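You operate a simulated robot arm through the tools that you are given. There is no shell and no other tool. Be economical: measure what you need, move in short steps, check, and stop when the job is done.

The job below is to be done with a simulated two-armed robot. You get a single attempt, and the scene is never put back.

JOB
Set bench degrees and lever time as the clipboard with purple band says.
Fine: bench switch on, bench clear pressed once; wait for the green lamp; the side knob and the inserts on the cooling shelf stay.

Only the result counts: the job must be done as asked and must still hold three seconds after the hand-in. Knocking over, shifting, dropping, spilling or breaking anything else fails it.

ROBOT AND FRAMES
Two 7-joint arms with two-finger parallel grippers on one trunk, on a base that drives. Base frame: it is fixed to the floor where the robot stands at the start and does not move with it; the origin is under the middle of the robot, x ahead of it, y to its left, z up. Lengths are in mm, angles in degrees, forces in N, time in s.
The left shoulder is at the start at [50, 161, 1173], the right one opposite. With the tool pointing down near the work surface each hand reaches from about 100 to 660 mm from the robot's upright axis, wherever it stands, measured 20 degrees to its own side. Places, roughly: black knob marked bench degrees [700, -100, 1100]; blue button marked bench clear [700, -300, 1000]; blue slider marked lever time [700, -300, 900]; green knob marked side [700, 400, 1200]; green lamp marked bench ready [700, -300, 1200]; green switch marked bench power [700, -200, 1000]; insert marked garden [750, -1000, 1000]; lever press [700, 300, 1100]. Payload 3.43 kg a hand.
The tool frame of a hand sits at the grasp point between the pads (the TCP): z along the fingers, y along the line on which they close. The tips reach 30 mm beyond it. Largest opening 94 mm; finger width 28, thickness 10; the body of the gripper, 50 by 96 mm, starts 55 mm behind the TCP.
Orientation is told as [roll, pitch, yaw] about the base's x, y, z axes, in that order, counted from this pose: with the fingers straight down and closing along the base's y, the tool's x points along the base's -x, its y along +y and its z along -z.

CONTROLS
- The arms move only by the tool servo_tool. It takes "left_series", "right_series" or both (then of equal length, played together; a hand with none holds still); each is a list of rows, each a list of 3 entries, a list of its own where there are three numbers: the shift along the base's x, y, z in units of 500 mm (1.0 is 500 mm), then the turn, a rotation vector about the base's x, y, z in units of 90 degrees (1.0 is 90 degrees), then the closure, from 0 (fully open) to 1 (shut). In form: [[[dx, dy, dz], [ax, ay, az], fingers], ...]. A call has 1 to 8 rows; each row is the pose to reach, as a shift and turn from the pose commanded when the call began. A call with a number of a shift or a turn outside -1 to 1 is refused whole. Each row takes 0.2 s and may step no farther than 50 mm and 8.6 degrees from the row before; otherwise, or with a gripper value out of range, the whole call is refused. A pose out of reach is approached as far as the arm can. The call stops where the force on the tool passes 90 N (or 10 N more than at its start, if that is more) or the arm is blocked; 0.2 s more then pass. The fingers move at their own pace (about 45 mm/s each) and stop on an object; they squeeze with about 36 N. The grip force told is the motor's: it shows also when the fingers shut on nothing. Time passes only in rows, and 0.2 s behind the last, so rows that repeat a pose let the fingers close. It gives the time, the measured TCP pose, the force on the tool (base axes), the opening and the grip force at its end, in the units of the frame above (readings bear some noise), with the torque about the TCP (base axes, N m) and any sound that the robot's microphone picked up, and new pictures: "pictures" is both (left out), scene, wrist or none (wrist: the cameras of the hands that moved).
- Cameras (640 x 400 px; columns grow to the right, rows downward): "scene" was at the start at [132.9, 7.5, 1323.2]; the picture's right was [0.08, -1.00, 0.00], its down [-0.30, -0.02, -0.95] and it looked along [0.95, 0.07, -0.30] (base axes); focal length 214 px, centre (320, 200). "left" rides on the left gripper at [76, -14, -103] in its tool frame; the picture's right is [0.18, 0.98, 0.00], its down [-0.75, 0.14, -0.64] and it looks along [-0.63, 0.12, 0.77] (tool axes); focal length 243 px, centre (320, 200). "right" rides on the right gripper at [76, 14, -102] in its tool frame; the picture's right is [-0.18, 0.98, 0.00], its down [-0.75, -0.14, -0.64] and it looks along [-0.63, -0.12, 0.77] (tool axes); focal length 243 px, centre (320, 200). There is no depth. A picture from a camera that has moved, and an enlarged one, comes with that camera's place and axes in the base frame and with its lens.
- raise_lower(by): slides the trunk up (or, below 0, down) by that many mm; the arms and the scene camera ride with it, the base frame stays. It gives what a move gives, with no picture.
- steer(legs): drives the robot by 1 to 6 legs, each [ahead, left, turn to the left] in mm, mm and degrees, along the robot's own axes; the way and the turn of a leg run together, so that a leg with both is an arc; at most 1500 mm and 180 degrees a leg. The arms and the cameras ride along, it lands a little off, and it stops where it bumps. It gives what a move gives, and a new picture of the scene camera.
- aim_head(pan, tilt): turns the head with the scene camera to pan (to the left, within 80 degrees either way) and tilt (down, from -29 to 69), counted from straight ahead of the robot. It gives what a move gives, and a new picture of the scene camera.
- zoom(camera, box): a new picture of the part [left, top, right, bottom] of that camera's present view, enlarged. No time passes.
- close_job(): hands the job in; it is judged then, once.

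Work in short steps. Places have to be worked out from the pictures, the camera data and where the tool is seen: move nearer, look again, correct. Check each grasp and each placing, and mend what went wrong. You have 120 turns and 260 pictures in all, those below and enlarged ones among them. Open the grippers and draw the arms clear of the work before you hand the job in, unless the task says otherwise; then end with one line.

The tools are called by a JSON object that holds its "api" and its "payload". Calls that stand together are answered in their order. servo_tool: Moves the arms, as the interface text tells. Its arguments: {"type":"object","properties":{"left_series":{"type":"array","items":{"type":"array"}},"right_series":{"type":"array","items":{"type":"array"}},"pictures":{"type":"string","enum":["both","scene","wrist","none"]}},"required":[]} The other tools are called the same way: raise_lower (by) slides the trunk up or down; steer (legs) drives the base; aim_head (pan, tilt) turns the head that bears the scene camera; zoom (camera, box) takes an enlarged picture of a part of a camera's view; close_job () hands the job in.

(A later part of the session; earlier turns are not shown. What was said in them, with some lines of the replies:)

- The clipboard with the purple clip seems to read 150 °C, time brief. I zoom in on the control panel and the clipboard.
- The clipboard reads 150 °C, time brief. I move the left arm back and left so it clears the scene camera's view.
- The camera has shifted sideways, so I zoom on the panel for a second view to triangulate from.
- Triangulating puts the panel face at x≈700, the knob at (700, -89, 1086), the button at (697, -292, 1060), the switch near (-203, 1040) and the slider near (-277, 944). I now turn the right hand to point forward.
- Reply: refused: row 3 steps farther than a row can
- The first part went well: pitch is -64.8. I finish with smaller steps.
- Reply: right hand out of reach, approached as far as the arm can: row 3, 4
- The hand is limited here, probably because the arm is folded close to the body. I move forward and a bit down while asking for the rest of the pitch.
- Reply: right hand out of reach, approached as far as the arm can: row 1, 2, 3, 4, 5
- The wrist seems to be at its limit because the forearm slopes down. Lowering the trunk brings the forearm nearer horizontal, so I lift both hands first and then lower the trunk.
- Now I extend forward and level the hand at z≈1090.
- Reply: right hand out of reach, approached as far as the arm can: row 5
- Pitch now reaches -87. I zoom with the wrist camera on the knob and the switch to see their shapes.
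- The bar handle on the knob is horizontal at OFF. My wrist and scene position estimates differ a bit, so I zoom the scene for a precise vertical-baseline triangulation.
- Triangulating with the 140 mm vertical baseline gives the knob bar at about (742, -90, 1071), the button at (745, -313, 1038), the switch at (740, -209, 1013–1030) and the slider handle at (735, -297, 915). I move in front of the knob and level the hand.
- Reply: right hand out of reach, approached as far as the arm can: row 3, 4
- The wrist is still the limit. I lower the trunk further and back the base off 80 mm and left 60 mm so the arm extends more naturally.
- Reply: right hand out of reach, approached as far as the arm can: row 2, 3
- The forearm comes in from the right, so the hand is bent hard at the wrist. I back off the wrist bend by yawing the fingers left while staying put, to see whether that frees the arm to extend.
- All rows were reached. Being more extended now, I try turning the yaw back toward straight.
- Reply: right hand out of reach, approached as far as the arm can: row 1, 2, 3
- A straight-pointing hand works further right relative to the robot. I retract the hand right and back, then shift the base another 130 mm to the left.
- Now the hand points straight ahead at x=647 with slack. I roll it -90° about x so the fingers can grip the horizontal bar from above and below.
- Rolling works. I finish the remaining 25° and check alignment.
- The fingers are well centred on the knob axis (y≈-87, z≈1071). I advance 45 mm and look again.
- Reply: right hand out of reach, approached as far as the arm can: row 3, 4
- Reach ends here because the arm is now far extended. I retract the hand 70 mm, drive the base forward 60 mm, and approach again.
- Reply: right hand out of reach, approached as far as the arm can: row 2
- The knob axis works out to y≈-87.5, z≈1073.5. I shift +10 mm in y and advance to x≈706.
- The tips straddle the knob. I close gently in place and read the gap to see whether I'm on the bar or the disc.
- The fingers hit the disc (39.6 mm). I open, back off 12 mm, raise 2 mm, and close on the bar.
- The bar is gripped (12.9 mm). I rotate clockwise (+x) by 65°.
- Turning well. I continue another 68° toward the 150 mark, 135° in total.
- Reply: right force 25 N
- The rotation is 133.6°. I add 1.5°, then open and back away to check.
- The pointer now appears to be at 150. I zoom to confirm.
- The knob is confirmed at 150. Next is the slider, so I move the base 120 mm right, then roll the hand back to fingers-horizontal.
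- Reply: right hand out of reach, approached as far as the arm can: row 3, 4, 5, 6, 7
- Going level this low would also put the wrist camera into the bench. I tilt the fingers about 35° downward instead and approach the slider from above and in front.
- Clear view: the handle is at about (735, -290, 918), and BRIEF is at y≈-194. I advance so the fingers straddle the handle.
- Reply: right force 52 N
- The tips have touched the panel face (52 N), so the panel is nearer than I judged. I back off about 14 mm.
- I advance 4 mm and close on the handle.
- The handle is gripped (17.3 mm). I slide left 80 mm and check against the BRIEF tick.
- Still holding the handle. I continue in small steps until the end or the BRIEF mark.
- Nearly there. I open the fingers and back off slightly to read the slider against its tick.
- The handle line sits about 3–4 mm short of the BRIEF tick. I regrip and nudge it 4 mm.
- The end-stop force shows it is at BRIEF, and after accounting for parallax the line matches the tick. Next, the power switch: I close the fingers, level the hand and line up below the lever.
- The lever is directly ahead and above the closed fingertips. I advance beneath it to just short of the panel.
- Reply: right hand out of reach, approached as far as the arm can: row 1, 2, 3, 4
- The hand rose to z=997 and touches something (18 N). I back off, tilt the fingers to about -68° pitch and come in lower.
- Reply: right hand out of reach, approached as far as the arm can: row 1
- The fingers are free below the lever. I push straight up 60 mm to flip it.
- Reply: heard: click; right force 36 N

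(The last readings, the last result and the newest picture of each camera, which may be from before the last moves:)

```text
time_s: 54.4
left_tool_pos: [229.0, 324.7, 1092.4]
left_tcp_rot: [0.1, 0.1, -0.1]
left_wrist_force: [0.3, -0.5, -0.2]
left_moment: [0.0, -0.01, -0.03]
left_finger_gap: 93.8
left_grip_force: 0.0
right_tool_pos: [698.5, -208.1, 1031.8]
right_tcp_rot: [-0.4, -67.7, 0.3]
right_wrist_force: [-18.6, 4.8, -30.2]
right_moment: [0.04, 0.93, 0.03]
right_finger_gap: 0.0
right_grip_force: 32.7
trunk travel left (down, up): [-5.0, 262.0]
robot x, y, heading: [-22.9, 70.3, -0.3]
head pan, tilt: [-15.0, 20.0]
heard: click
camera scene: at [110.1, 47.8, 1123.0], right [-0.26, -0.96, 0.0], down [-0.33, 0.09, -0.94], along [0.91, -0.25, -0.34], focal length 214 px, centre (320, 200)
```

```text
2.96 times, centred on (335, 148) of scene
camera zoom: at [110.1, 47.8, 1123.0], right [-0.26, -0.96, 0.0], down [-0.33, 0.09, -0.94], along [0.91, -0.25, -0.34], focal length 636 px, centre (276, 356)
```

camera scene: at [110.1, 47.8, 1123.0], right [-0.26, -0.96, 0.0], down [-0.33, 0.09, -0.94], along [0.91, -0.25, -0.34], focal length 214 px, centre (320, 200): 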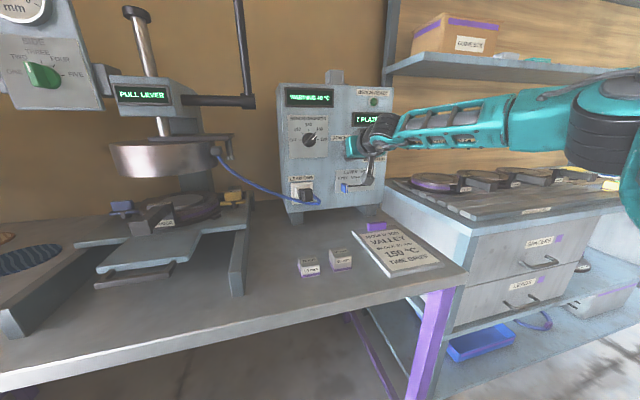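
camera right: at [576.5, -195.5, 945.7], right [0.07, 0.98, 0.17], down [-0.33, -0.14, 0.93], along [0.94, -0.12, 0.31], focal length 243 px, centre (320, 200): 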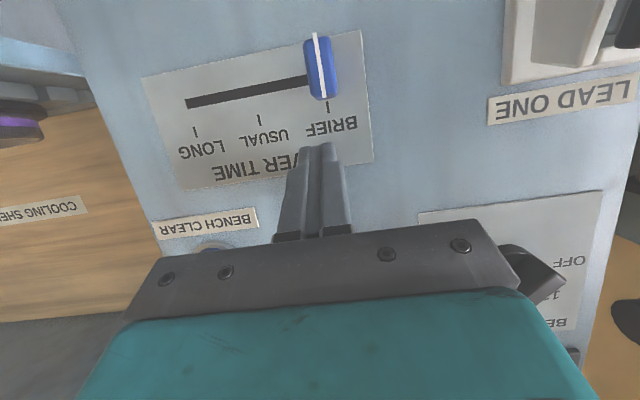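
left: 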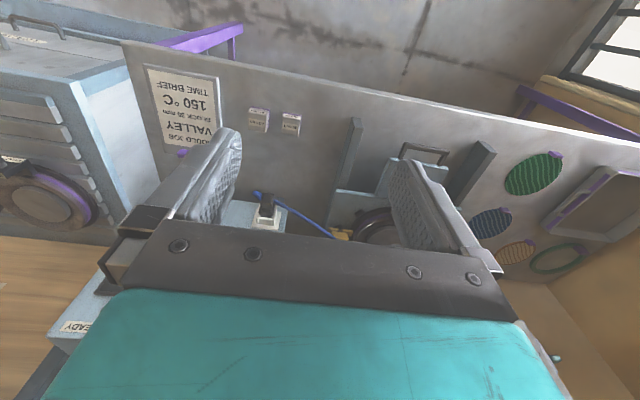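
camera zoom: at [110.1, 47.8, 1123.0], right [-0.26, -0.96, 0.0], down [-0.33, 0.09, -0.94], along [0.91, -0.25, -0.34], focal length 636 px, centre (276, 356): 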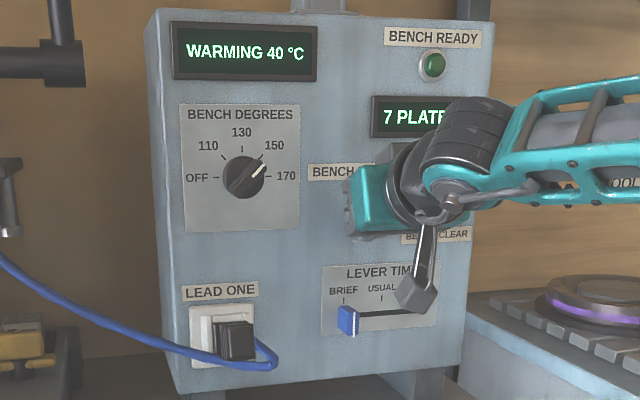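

Click: the power is on and it reads "WARMING 40 °C" with a "7 PLATES" counter. I ease down and back off, then line up with the button.

{"api": "servo_tool", "payload": {"right_series": [[[0, 0, -0.025], [0, 0, 0], 1], [[-0.06, 0, -0.025], [0, 0, 0], 1], [[-0.12, 0, -0.025], [0, 0, 0], 1], [[-0.12, -0.08, -0.02], [0, 0, 0], 1], [[-0.12, -0.16, -0.0], [0, -0.05, 0], 1], [[-0.12, -0.2, 0.0], [0, -0.1, 0], 1]], "pictures": "both"}}

{"api": "zoom", "payload": {"camera": "scene", "box": [270, 80, 400, 215]}}

```text
time_s: 55.8
left_tool_pos: [228.7, 325.8, 1093.9]
left_tcp_rot: [0.0, -0.1, -0.2]
left_wrist_force: [-0.4, 0.1, 0.5]
left_moment: [-0.01, 0.02, 0.02]
left_finger_gap: 94.1
left_grip_force: 0.1
right_tool_pos: [639.6, -308.6, 1045.2]
right_tcp_rot: [-0.4, -78.1, 0.4]
right_wrist_force: [0.0, 1.2, 0.3]
right_moment: [0.03, 0.02, 0.01]
right_finger_gap: 0.0
right_grip_force: 32.7
trunk travel left (down, up): [-5.0, 262.0]
robot x, y, heading: [-19.3, 71.9, -0.5]
head pan, tilt: [-15.0, 20.0]
camera scene: at [109.2, 48.2, 1123.8], right [-0.26, -0.96, 0.0], down [-0.33, 0.09, -0.94], along [0.91, -0.25, -0.34], focal length 214 px, centre (320, 200)
camera right: at [523.7, -295.1, 988.8], right [0.04, 0.98, 0.18], down [-0.47, -0.14, 0.87], along [0.88, -0.12, 0.46], focal length 243 px, centre (320, 200)
```

scene: 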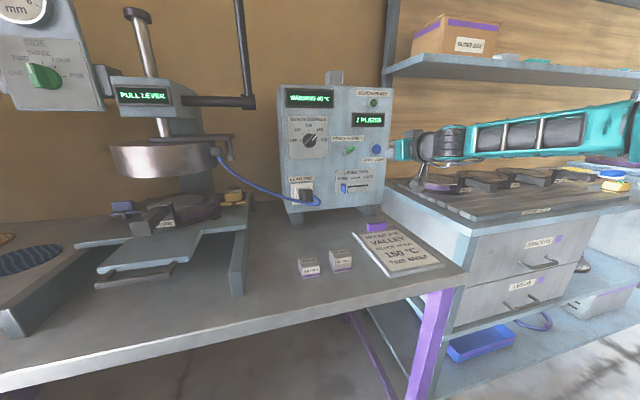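
right: 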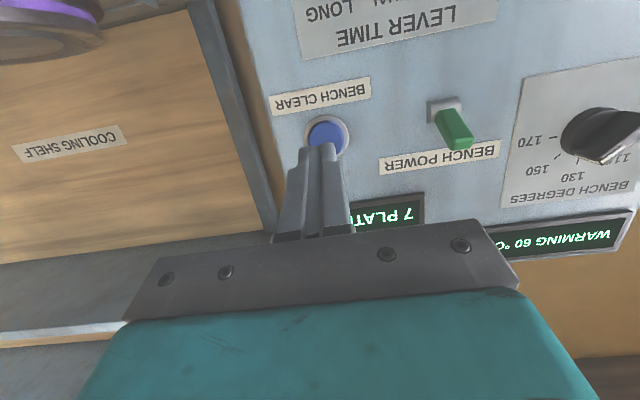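

```text
2.96 times, centred on (335, 148) of scene
camera zoom: at [109.2, 48.2, 1123.8], right [-0.26, -0.96, 0.0], down [-0.33, 0.09, -0.94], along [0.91, -0.25, -0.34], focal length 636 px, centre (276, 356)
```

zoom: 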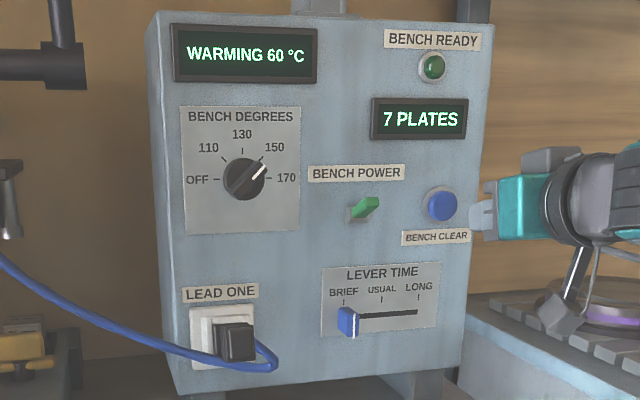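

The switch is up, and the knob and slider read right. The button is at about y=-306, z=1036 and the fingertips are nearly in line, so I advance close to it.

{"api": "servo_tool", "payload": {"right_series": [[[0.04, 0.004, -0.006], [0, 0, 0], 1], [[0.08, 0.004, -0.006], [0, 0, 0], 1], [[0.1, 0.004, -0.006], [0, 0, 0], 1], [[0.1, 0.004, -0.006], [0, 0, 0], 1]], "pictures": "wrist"}}

```text
time_s: 56.8
left_tool_pos: [228.1, 325.0, 1093.1]
left_tcp_rot: [0.1, 0.0, -0.2]
left_wrist_force: [0.6, 0.8, 0.0]
left_moment: [-0.02, 0.0, 0.0]
left_finger_gap: 93.9
left_grip_force: 0.1
right_tool_pos: [689.6, -306.4, 1039.3]
right_tcp_rot: [-0.5, -78.0, 0.4]
right_wrist_force: [0.0, -0.1, 0.6]
right_moment: [0.0, 0.0, 0.01]
right_finger_gap: 0.3
right_grip_force: 33.4
trunk travel left (down, up): [-5.0, 262.0]
robot x, y, heading: [-20.8, 76.3, -0.3]
head pan, tilt: [-15.0, 20.0]
camera right: at [573.9, -292.6, 984.3], right [0.04, 0.98, 0.18], down [-0.47, -0.14, 0.87], along [0.88, -0.12, 0.46], focal length 243 px, centre (320, 200)
```

right: 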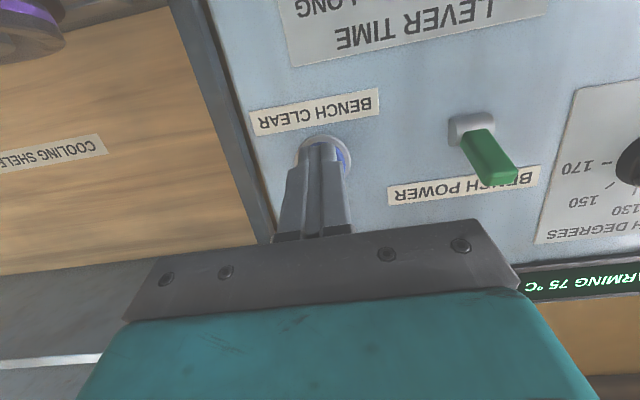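

Tip is just in front of the button. I press forward slowly and then withdraw within the same call.

{"api": "servo_tool", "payload": {"right_series": [[[0.01, 0.003, 0], [0, 0, 0], 1], [[0.016, 0.003, 0], [0, 0, 0], 1], [[0.022, 0.003, 0], [0, 0, 0], 1], [[0.028, 0.003, 0], [0, 0, 0], 1]], "pictures": "scene"}}

{"api": "zoom", "payload": {"camera": "scene", "box": [270, 80, 400, 215]}}

```text
time_s: 57.8
left_tool_pos: [226.1, 325.7, 1093.4]
left_tcp_rot: [0.0, -0.1, -0.2]
left_wrist_force: [-0.4, -0.1, 0.1]
left_moment: [-0.01, 0.0, -0.03]
left_finger_gap: 94.0
left_grip_force: 0.1
right_tool_pos: [700.8, -305.6, 1040.0]
right_tcp_rot: [-0.6, -77.8, 0.6]
right_wrist_force: [-22.8, 4.5, -3.2]
right_moment: [-0.14, -0.05, 0.1]
right_finger_gap: 0.0
right_grip_force: 33.5
trunk travel left (down, up): [-5.0, 262.0]
robot x, y, heading: [-19.8, 72.4, 0.1]
head pan, tilt: [-15.0, 20.0]
heard: click
camera scene: at [106.9, 48.7, 1124.1], right [-0.26, -0.96, 0.0], down [-0.33, 0.09, -0.94], along [0.91, -0.25, -0.34], focal length 214 px, centre (320, 200)
```

scene: 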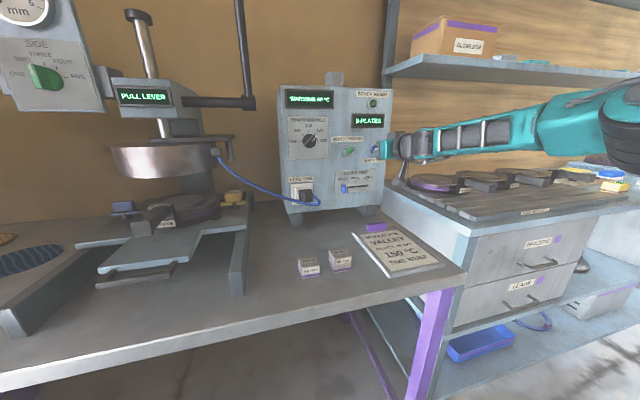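

```text
2.96 times, centred on (335, 148) of scene
camera zoom: at [106.9, 48.7, 1124.1], right [-0.26, -0.96, 0.0], down [-0.33, 0.09, -0.94], along [0.91, -0.25, -0.34], focal length 636 px, centre (276, 356)
```

zoom: 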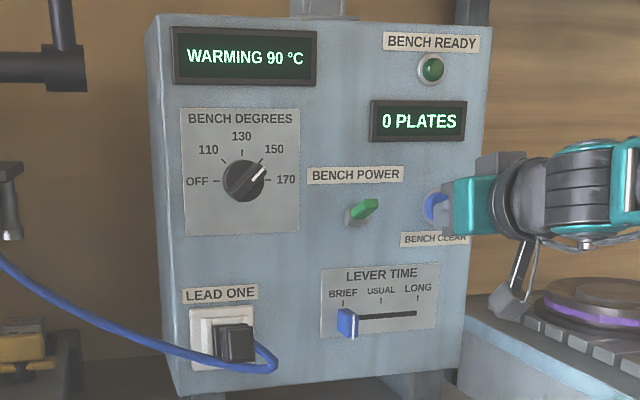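

One click, and the counter reads "0 PLATES". I withdraw straight back, open the gripper and wait for the lamp.

{"api": "servo_tool", "payload": {"right_series": [[[-0.06, 0, 0], [0, 0, 0], 1], [[-0.14, 0, 0], [0, 0, 0], 1], [[-0.22, 0, 0.02], [0, 0.04, 0], 0.6], [[-0.28, 0, 0.05], [0, 0.1, 0], 0.3], [[-0.28, 0, 0.08], [0, 0.15, 0], 0], [[-0.28, 0, 0.08], [0, 0.15, 0], 0], [[-0.28, 0, 0.08], [0, 0.15, 0], 0], [[-0.28, 0, 0.08], [0, 0.15, 0], 0]], "pictures": "none"}}

{"api": "servo_tool", "payload": {"right_series": [[[0, 0, 0], [0, 0, 0], 0], [[0, 0, 0], [0, 0, 0], 0], [[0, 0, 0], [0, 0, 0], 0], [[0, 0, 0], [0, 0, 0], 0], [[0, 0, 0], [0, 0, 0], 0], [[0, 0, 0], [0, 0, 0], 0], [[0, 0, 0], [0, 0, 0], 0], [[0, 0, 0], [0, 0, 0], 0]], "pictures": "scene"}}

{"api": "zoom", "payload": {"camera": "scene", "box": [270, 80, 400, 215]}}

```text
time_s: 59.6
left_tool_pos: [226.9, 326.1, 1094.2]
left_tcp_rot: [0.1, 0.0, -0.1]
left_wrist_force: [-0.3, 0.4, -0.6]
left_moment: [0.01, -0.01, 0.01]
left_finger_gap: 94.0
left_grip_force: 0.1
right_tool_pos: [560.5, -303.7, 1081.3]
right_tcp_rot: [-0.2, -64.4, 0.4]
right_wrist_force: [-0.8, 0.6, -0.4]
right_moment: [0.0, -0.01, 0.01]
right_finger_gap: 93.7
right_grip_force: 0.1
right hand out of reach, approached as far as the arm can: row 5
trunk travel left (down, up): [-5.0, 262.0]
robot x, y, heading: [-21.7, 74.3, -0.0]
head pan, tilt: [-15.0, 20.0]
```

```text
time_s: 61.4
left_tool_pos: [227.5, 326.1, 1093.7]
left_tcp_rot: [0.0, -0.1, -0.3]
left_wrist_force: [0.0, -0.7, -0.7]
left_moment: [0.03, -0.01, 0.0]
left_finger_gap: 94.2
left_grip_force: 0.1
right_tool_pos: [561.0, -305.2, 1079.4]
right_tcp_rot: [-0.2, -64.4, 0.3]
right_wrist_force: [-0.5, -0.9, 0.2]
right_moment: [0.02, -0.04, -0.01]
right_finger_gap: 94.0
right_grip_force: 0.0
trunk travel left (down, up): [-5.0, 262.0]
robot x, y, heading: [-17.1, 71.9, -0.3]
head pan, tilt: [-15.0, 20.0]
camera scene: at [109.2, 48.5, 1123.8], right [-0.26, -0.97, 0.0], down [-0.33, 0.09, -0.94], along [0.91, -0.25, -0.34], focal length 214 px, centre (320, 200)
```

scene: 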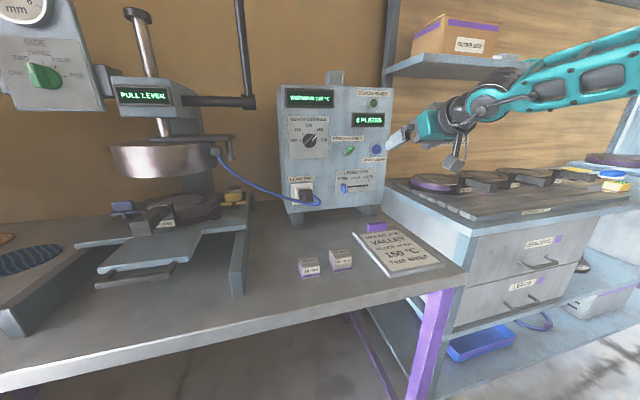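

```text
2.96 times, centred on (335, 148) of scene
camera zoom: at [109.2, 48.5, 1123.8], right [-0.26, -0.97, 0.0], down [-0.33, 0.09, -0.94], along [0.91, -0.25, -0.34], focal length 636 px, centre (276, 356)
```

zoom: 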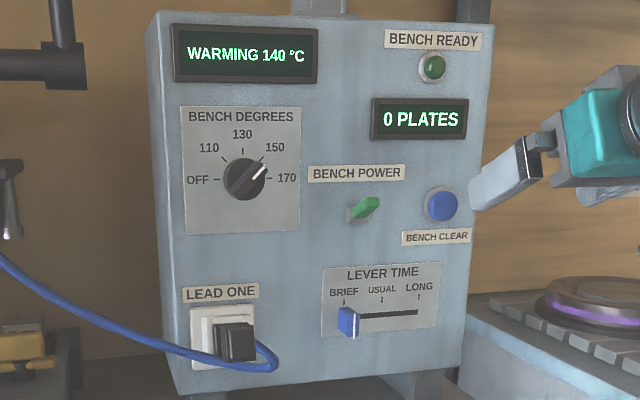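

It's at 140 °C and rising. I draw the arm further back while waiting.

{"api": "servo_tool", "payload": {"right_series": [[[-0.06, 0, 0.03], [0, 0.06, 0], 0], [[-0.12, 0, 0.06], [0, 0.12, 0], 0], [[-0.18, 0, 0.09], [0, 0.18, 0], 0], [[-0.18, 0, 0.09], [0, 0.18, 0], 0], [[-0.18, 0, 0.09], [0, 0.18, 0], 0], [[-0.18, 0, 0.09], [0, 0.18, 0], 0], [[-0.18, 0, 0.09], [0, 0.18, 0], 0], [[-0.18, 0, 0.09], [0, 0.18, 0], 0]], "pictures": "scene"}}

{"api": "zoom", "payload": {"camera": "scene", "box": [270, 80, 400, 215]}}

```text
time_s: 63.2
left_tool_pos: [229.7, 326.4, 1094.4]
left_tcp_rot: [0.0, 0.0, -0.2]
left_wrist_force: [0.6, -1.2, -0.6]
left_moment: [0.02, 0.0, -0.01]
left_finger_gap: 94.1
left_grip_force: 0.0
right_tool_pos: [472.0, -306.6, 1124.9]
right_tcp_rot: [-0.2, -48.2, 0.1]
right_wrist_force: [0.5, 0.3, 0.1]
right_moment: [0.0, -0.01, -0.01]
right_finger_gap: 94.0
right_grip_force: 0.0
trunk travel left (down, up): [-5.0, 262.0]
robot x, y, heading: [-22.1, 72.3, -0.1]
head pan, tilt: [-15.0, 20.0]
camera scene: at [109.2, 48.5, 1123.8], right [-0.26, -0.97, 0.0], down [-0.33, 0.09, -0.94], along [0.91, -0.25, -0.34], focal length 214 px, centre (320, 200)
```

scene: 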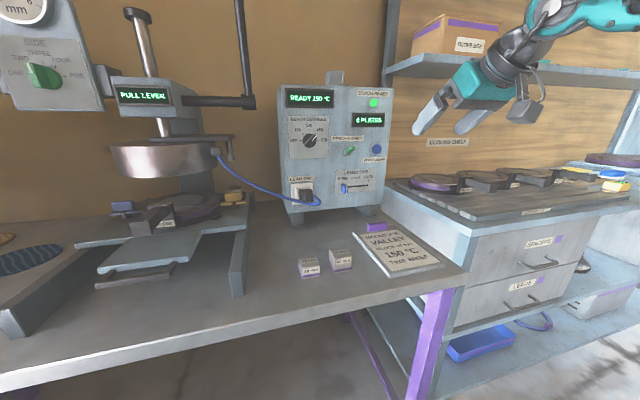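

```text
2.96 times, centred on (335, 148) of scene
camera zoom: at [109.2, 48.5, 1123.8], right [-0.26, -0.97, 0.0], down [-0.33, 0.09, -0.94], along [0.91, -0.25, -0.34], focal length 636 px, centre (276, 356)
```

zoom: 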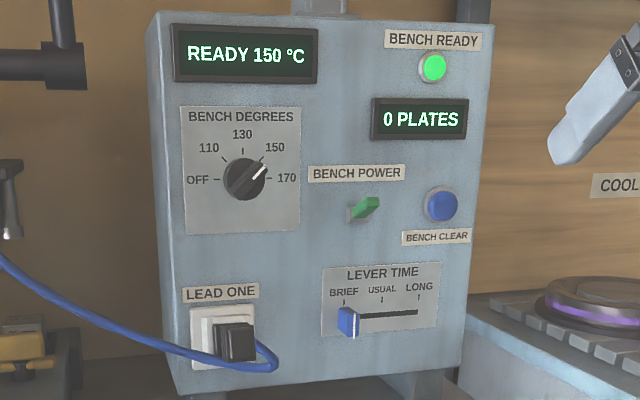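

The panel shows READY 150 °C, the green lamp is lit, the slider is at BRIEF and the counter at 0. Both arms are clear with grippers open, so I hand in.

{"api": "close_job", "payload": {}}

```text
The job is handed in.
```

The bench is set to 150 °C with lever time at BRIEF, as the purple-band clipboard says; the power is on, clear was pressed once, and the green ready lamp was lit before I handed the job in.
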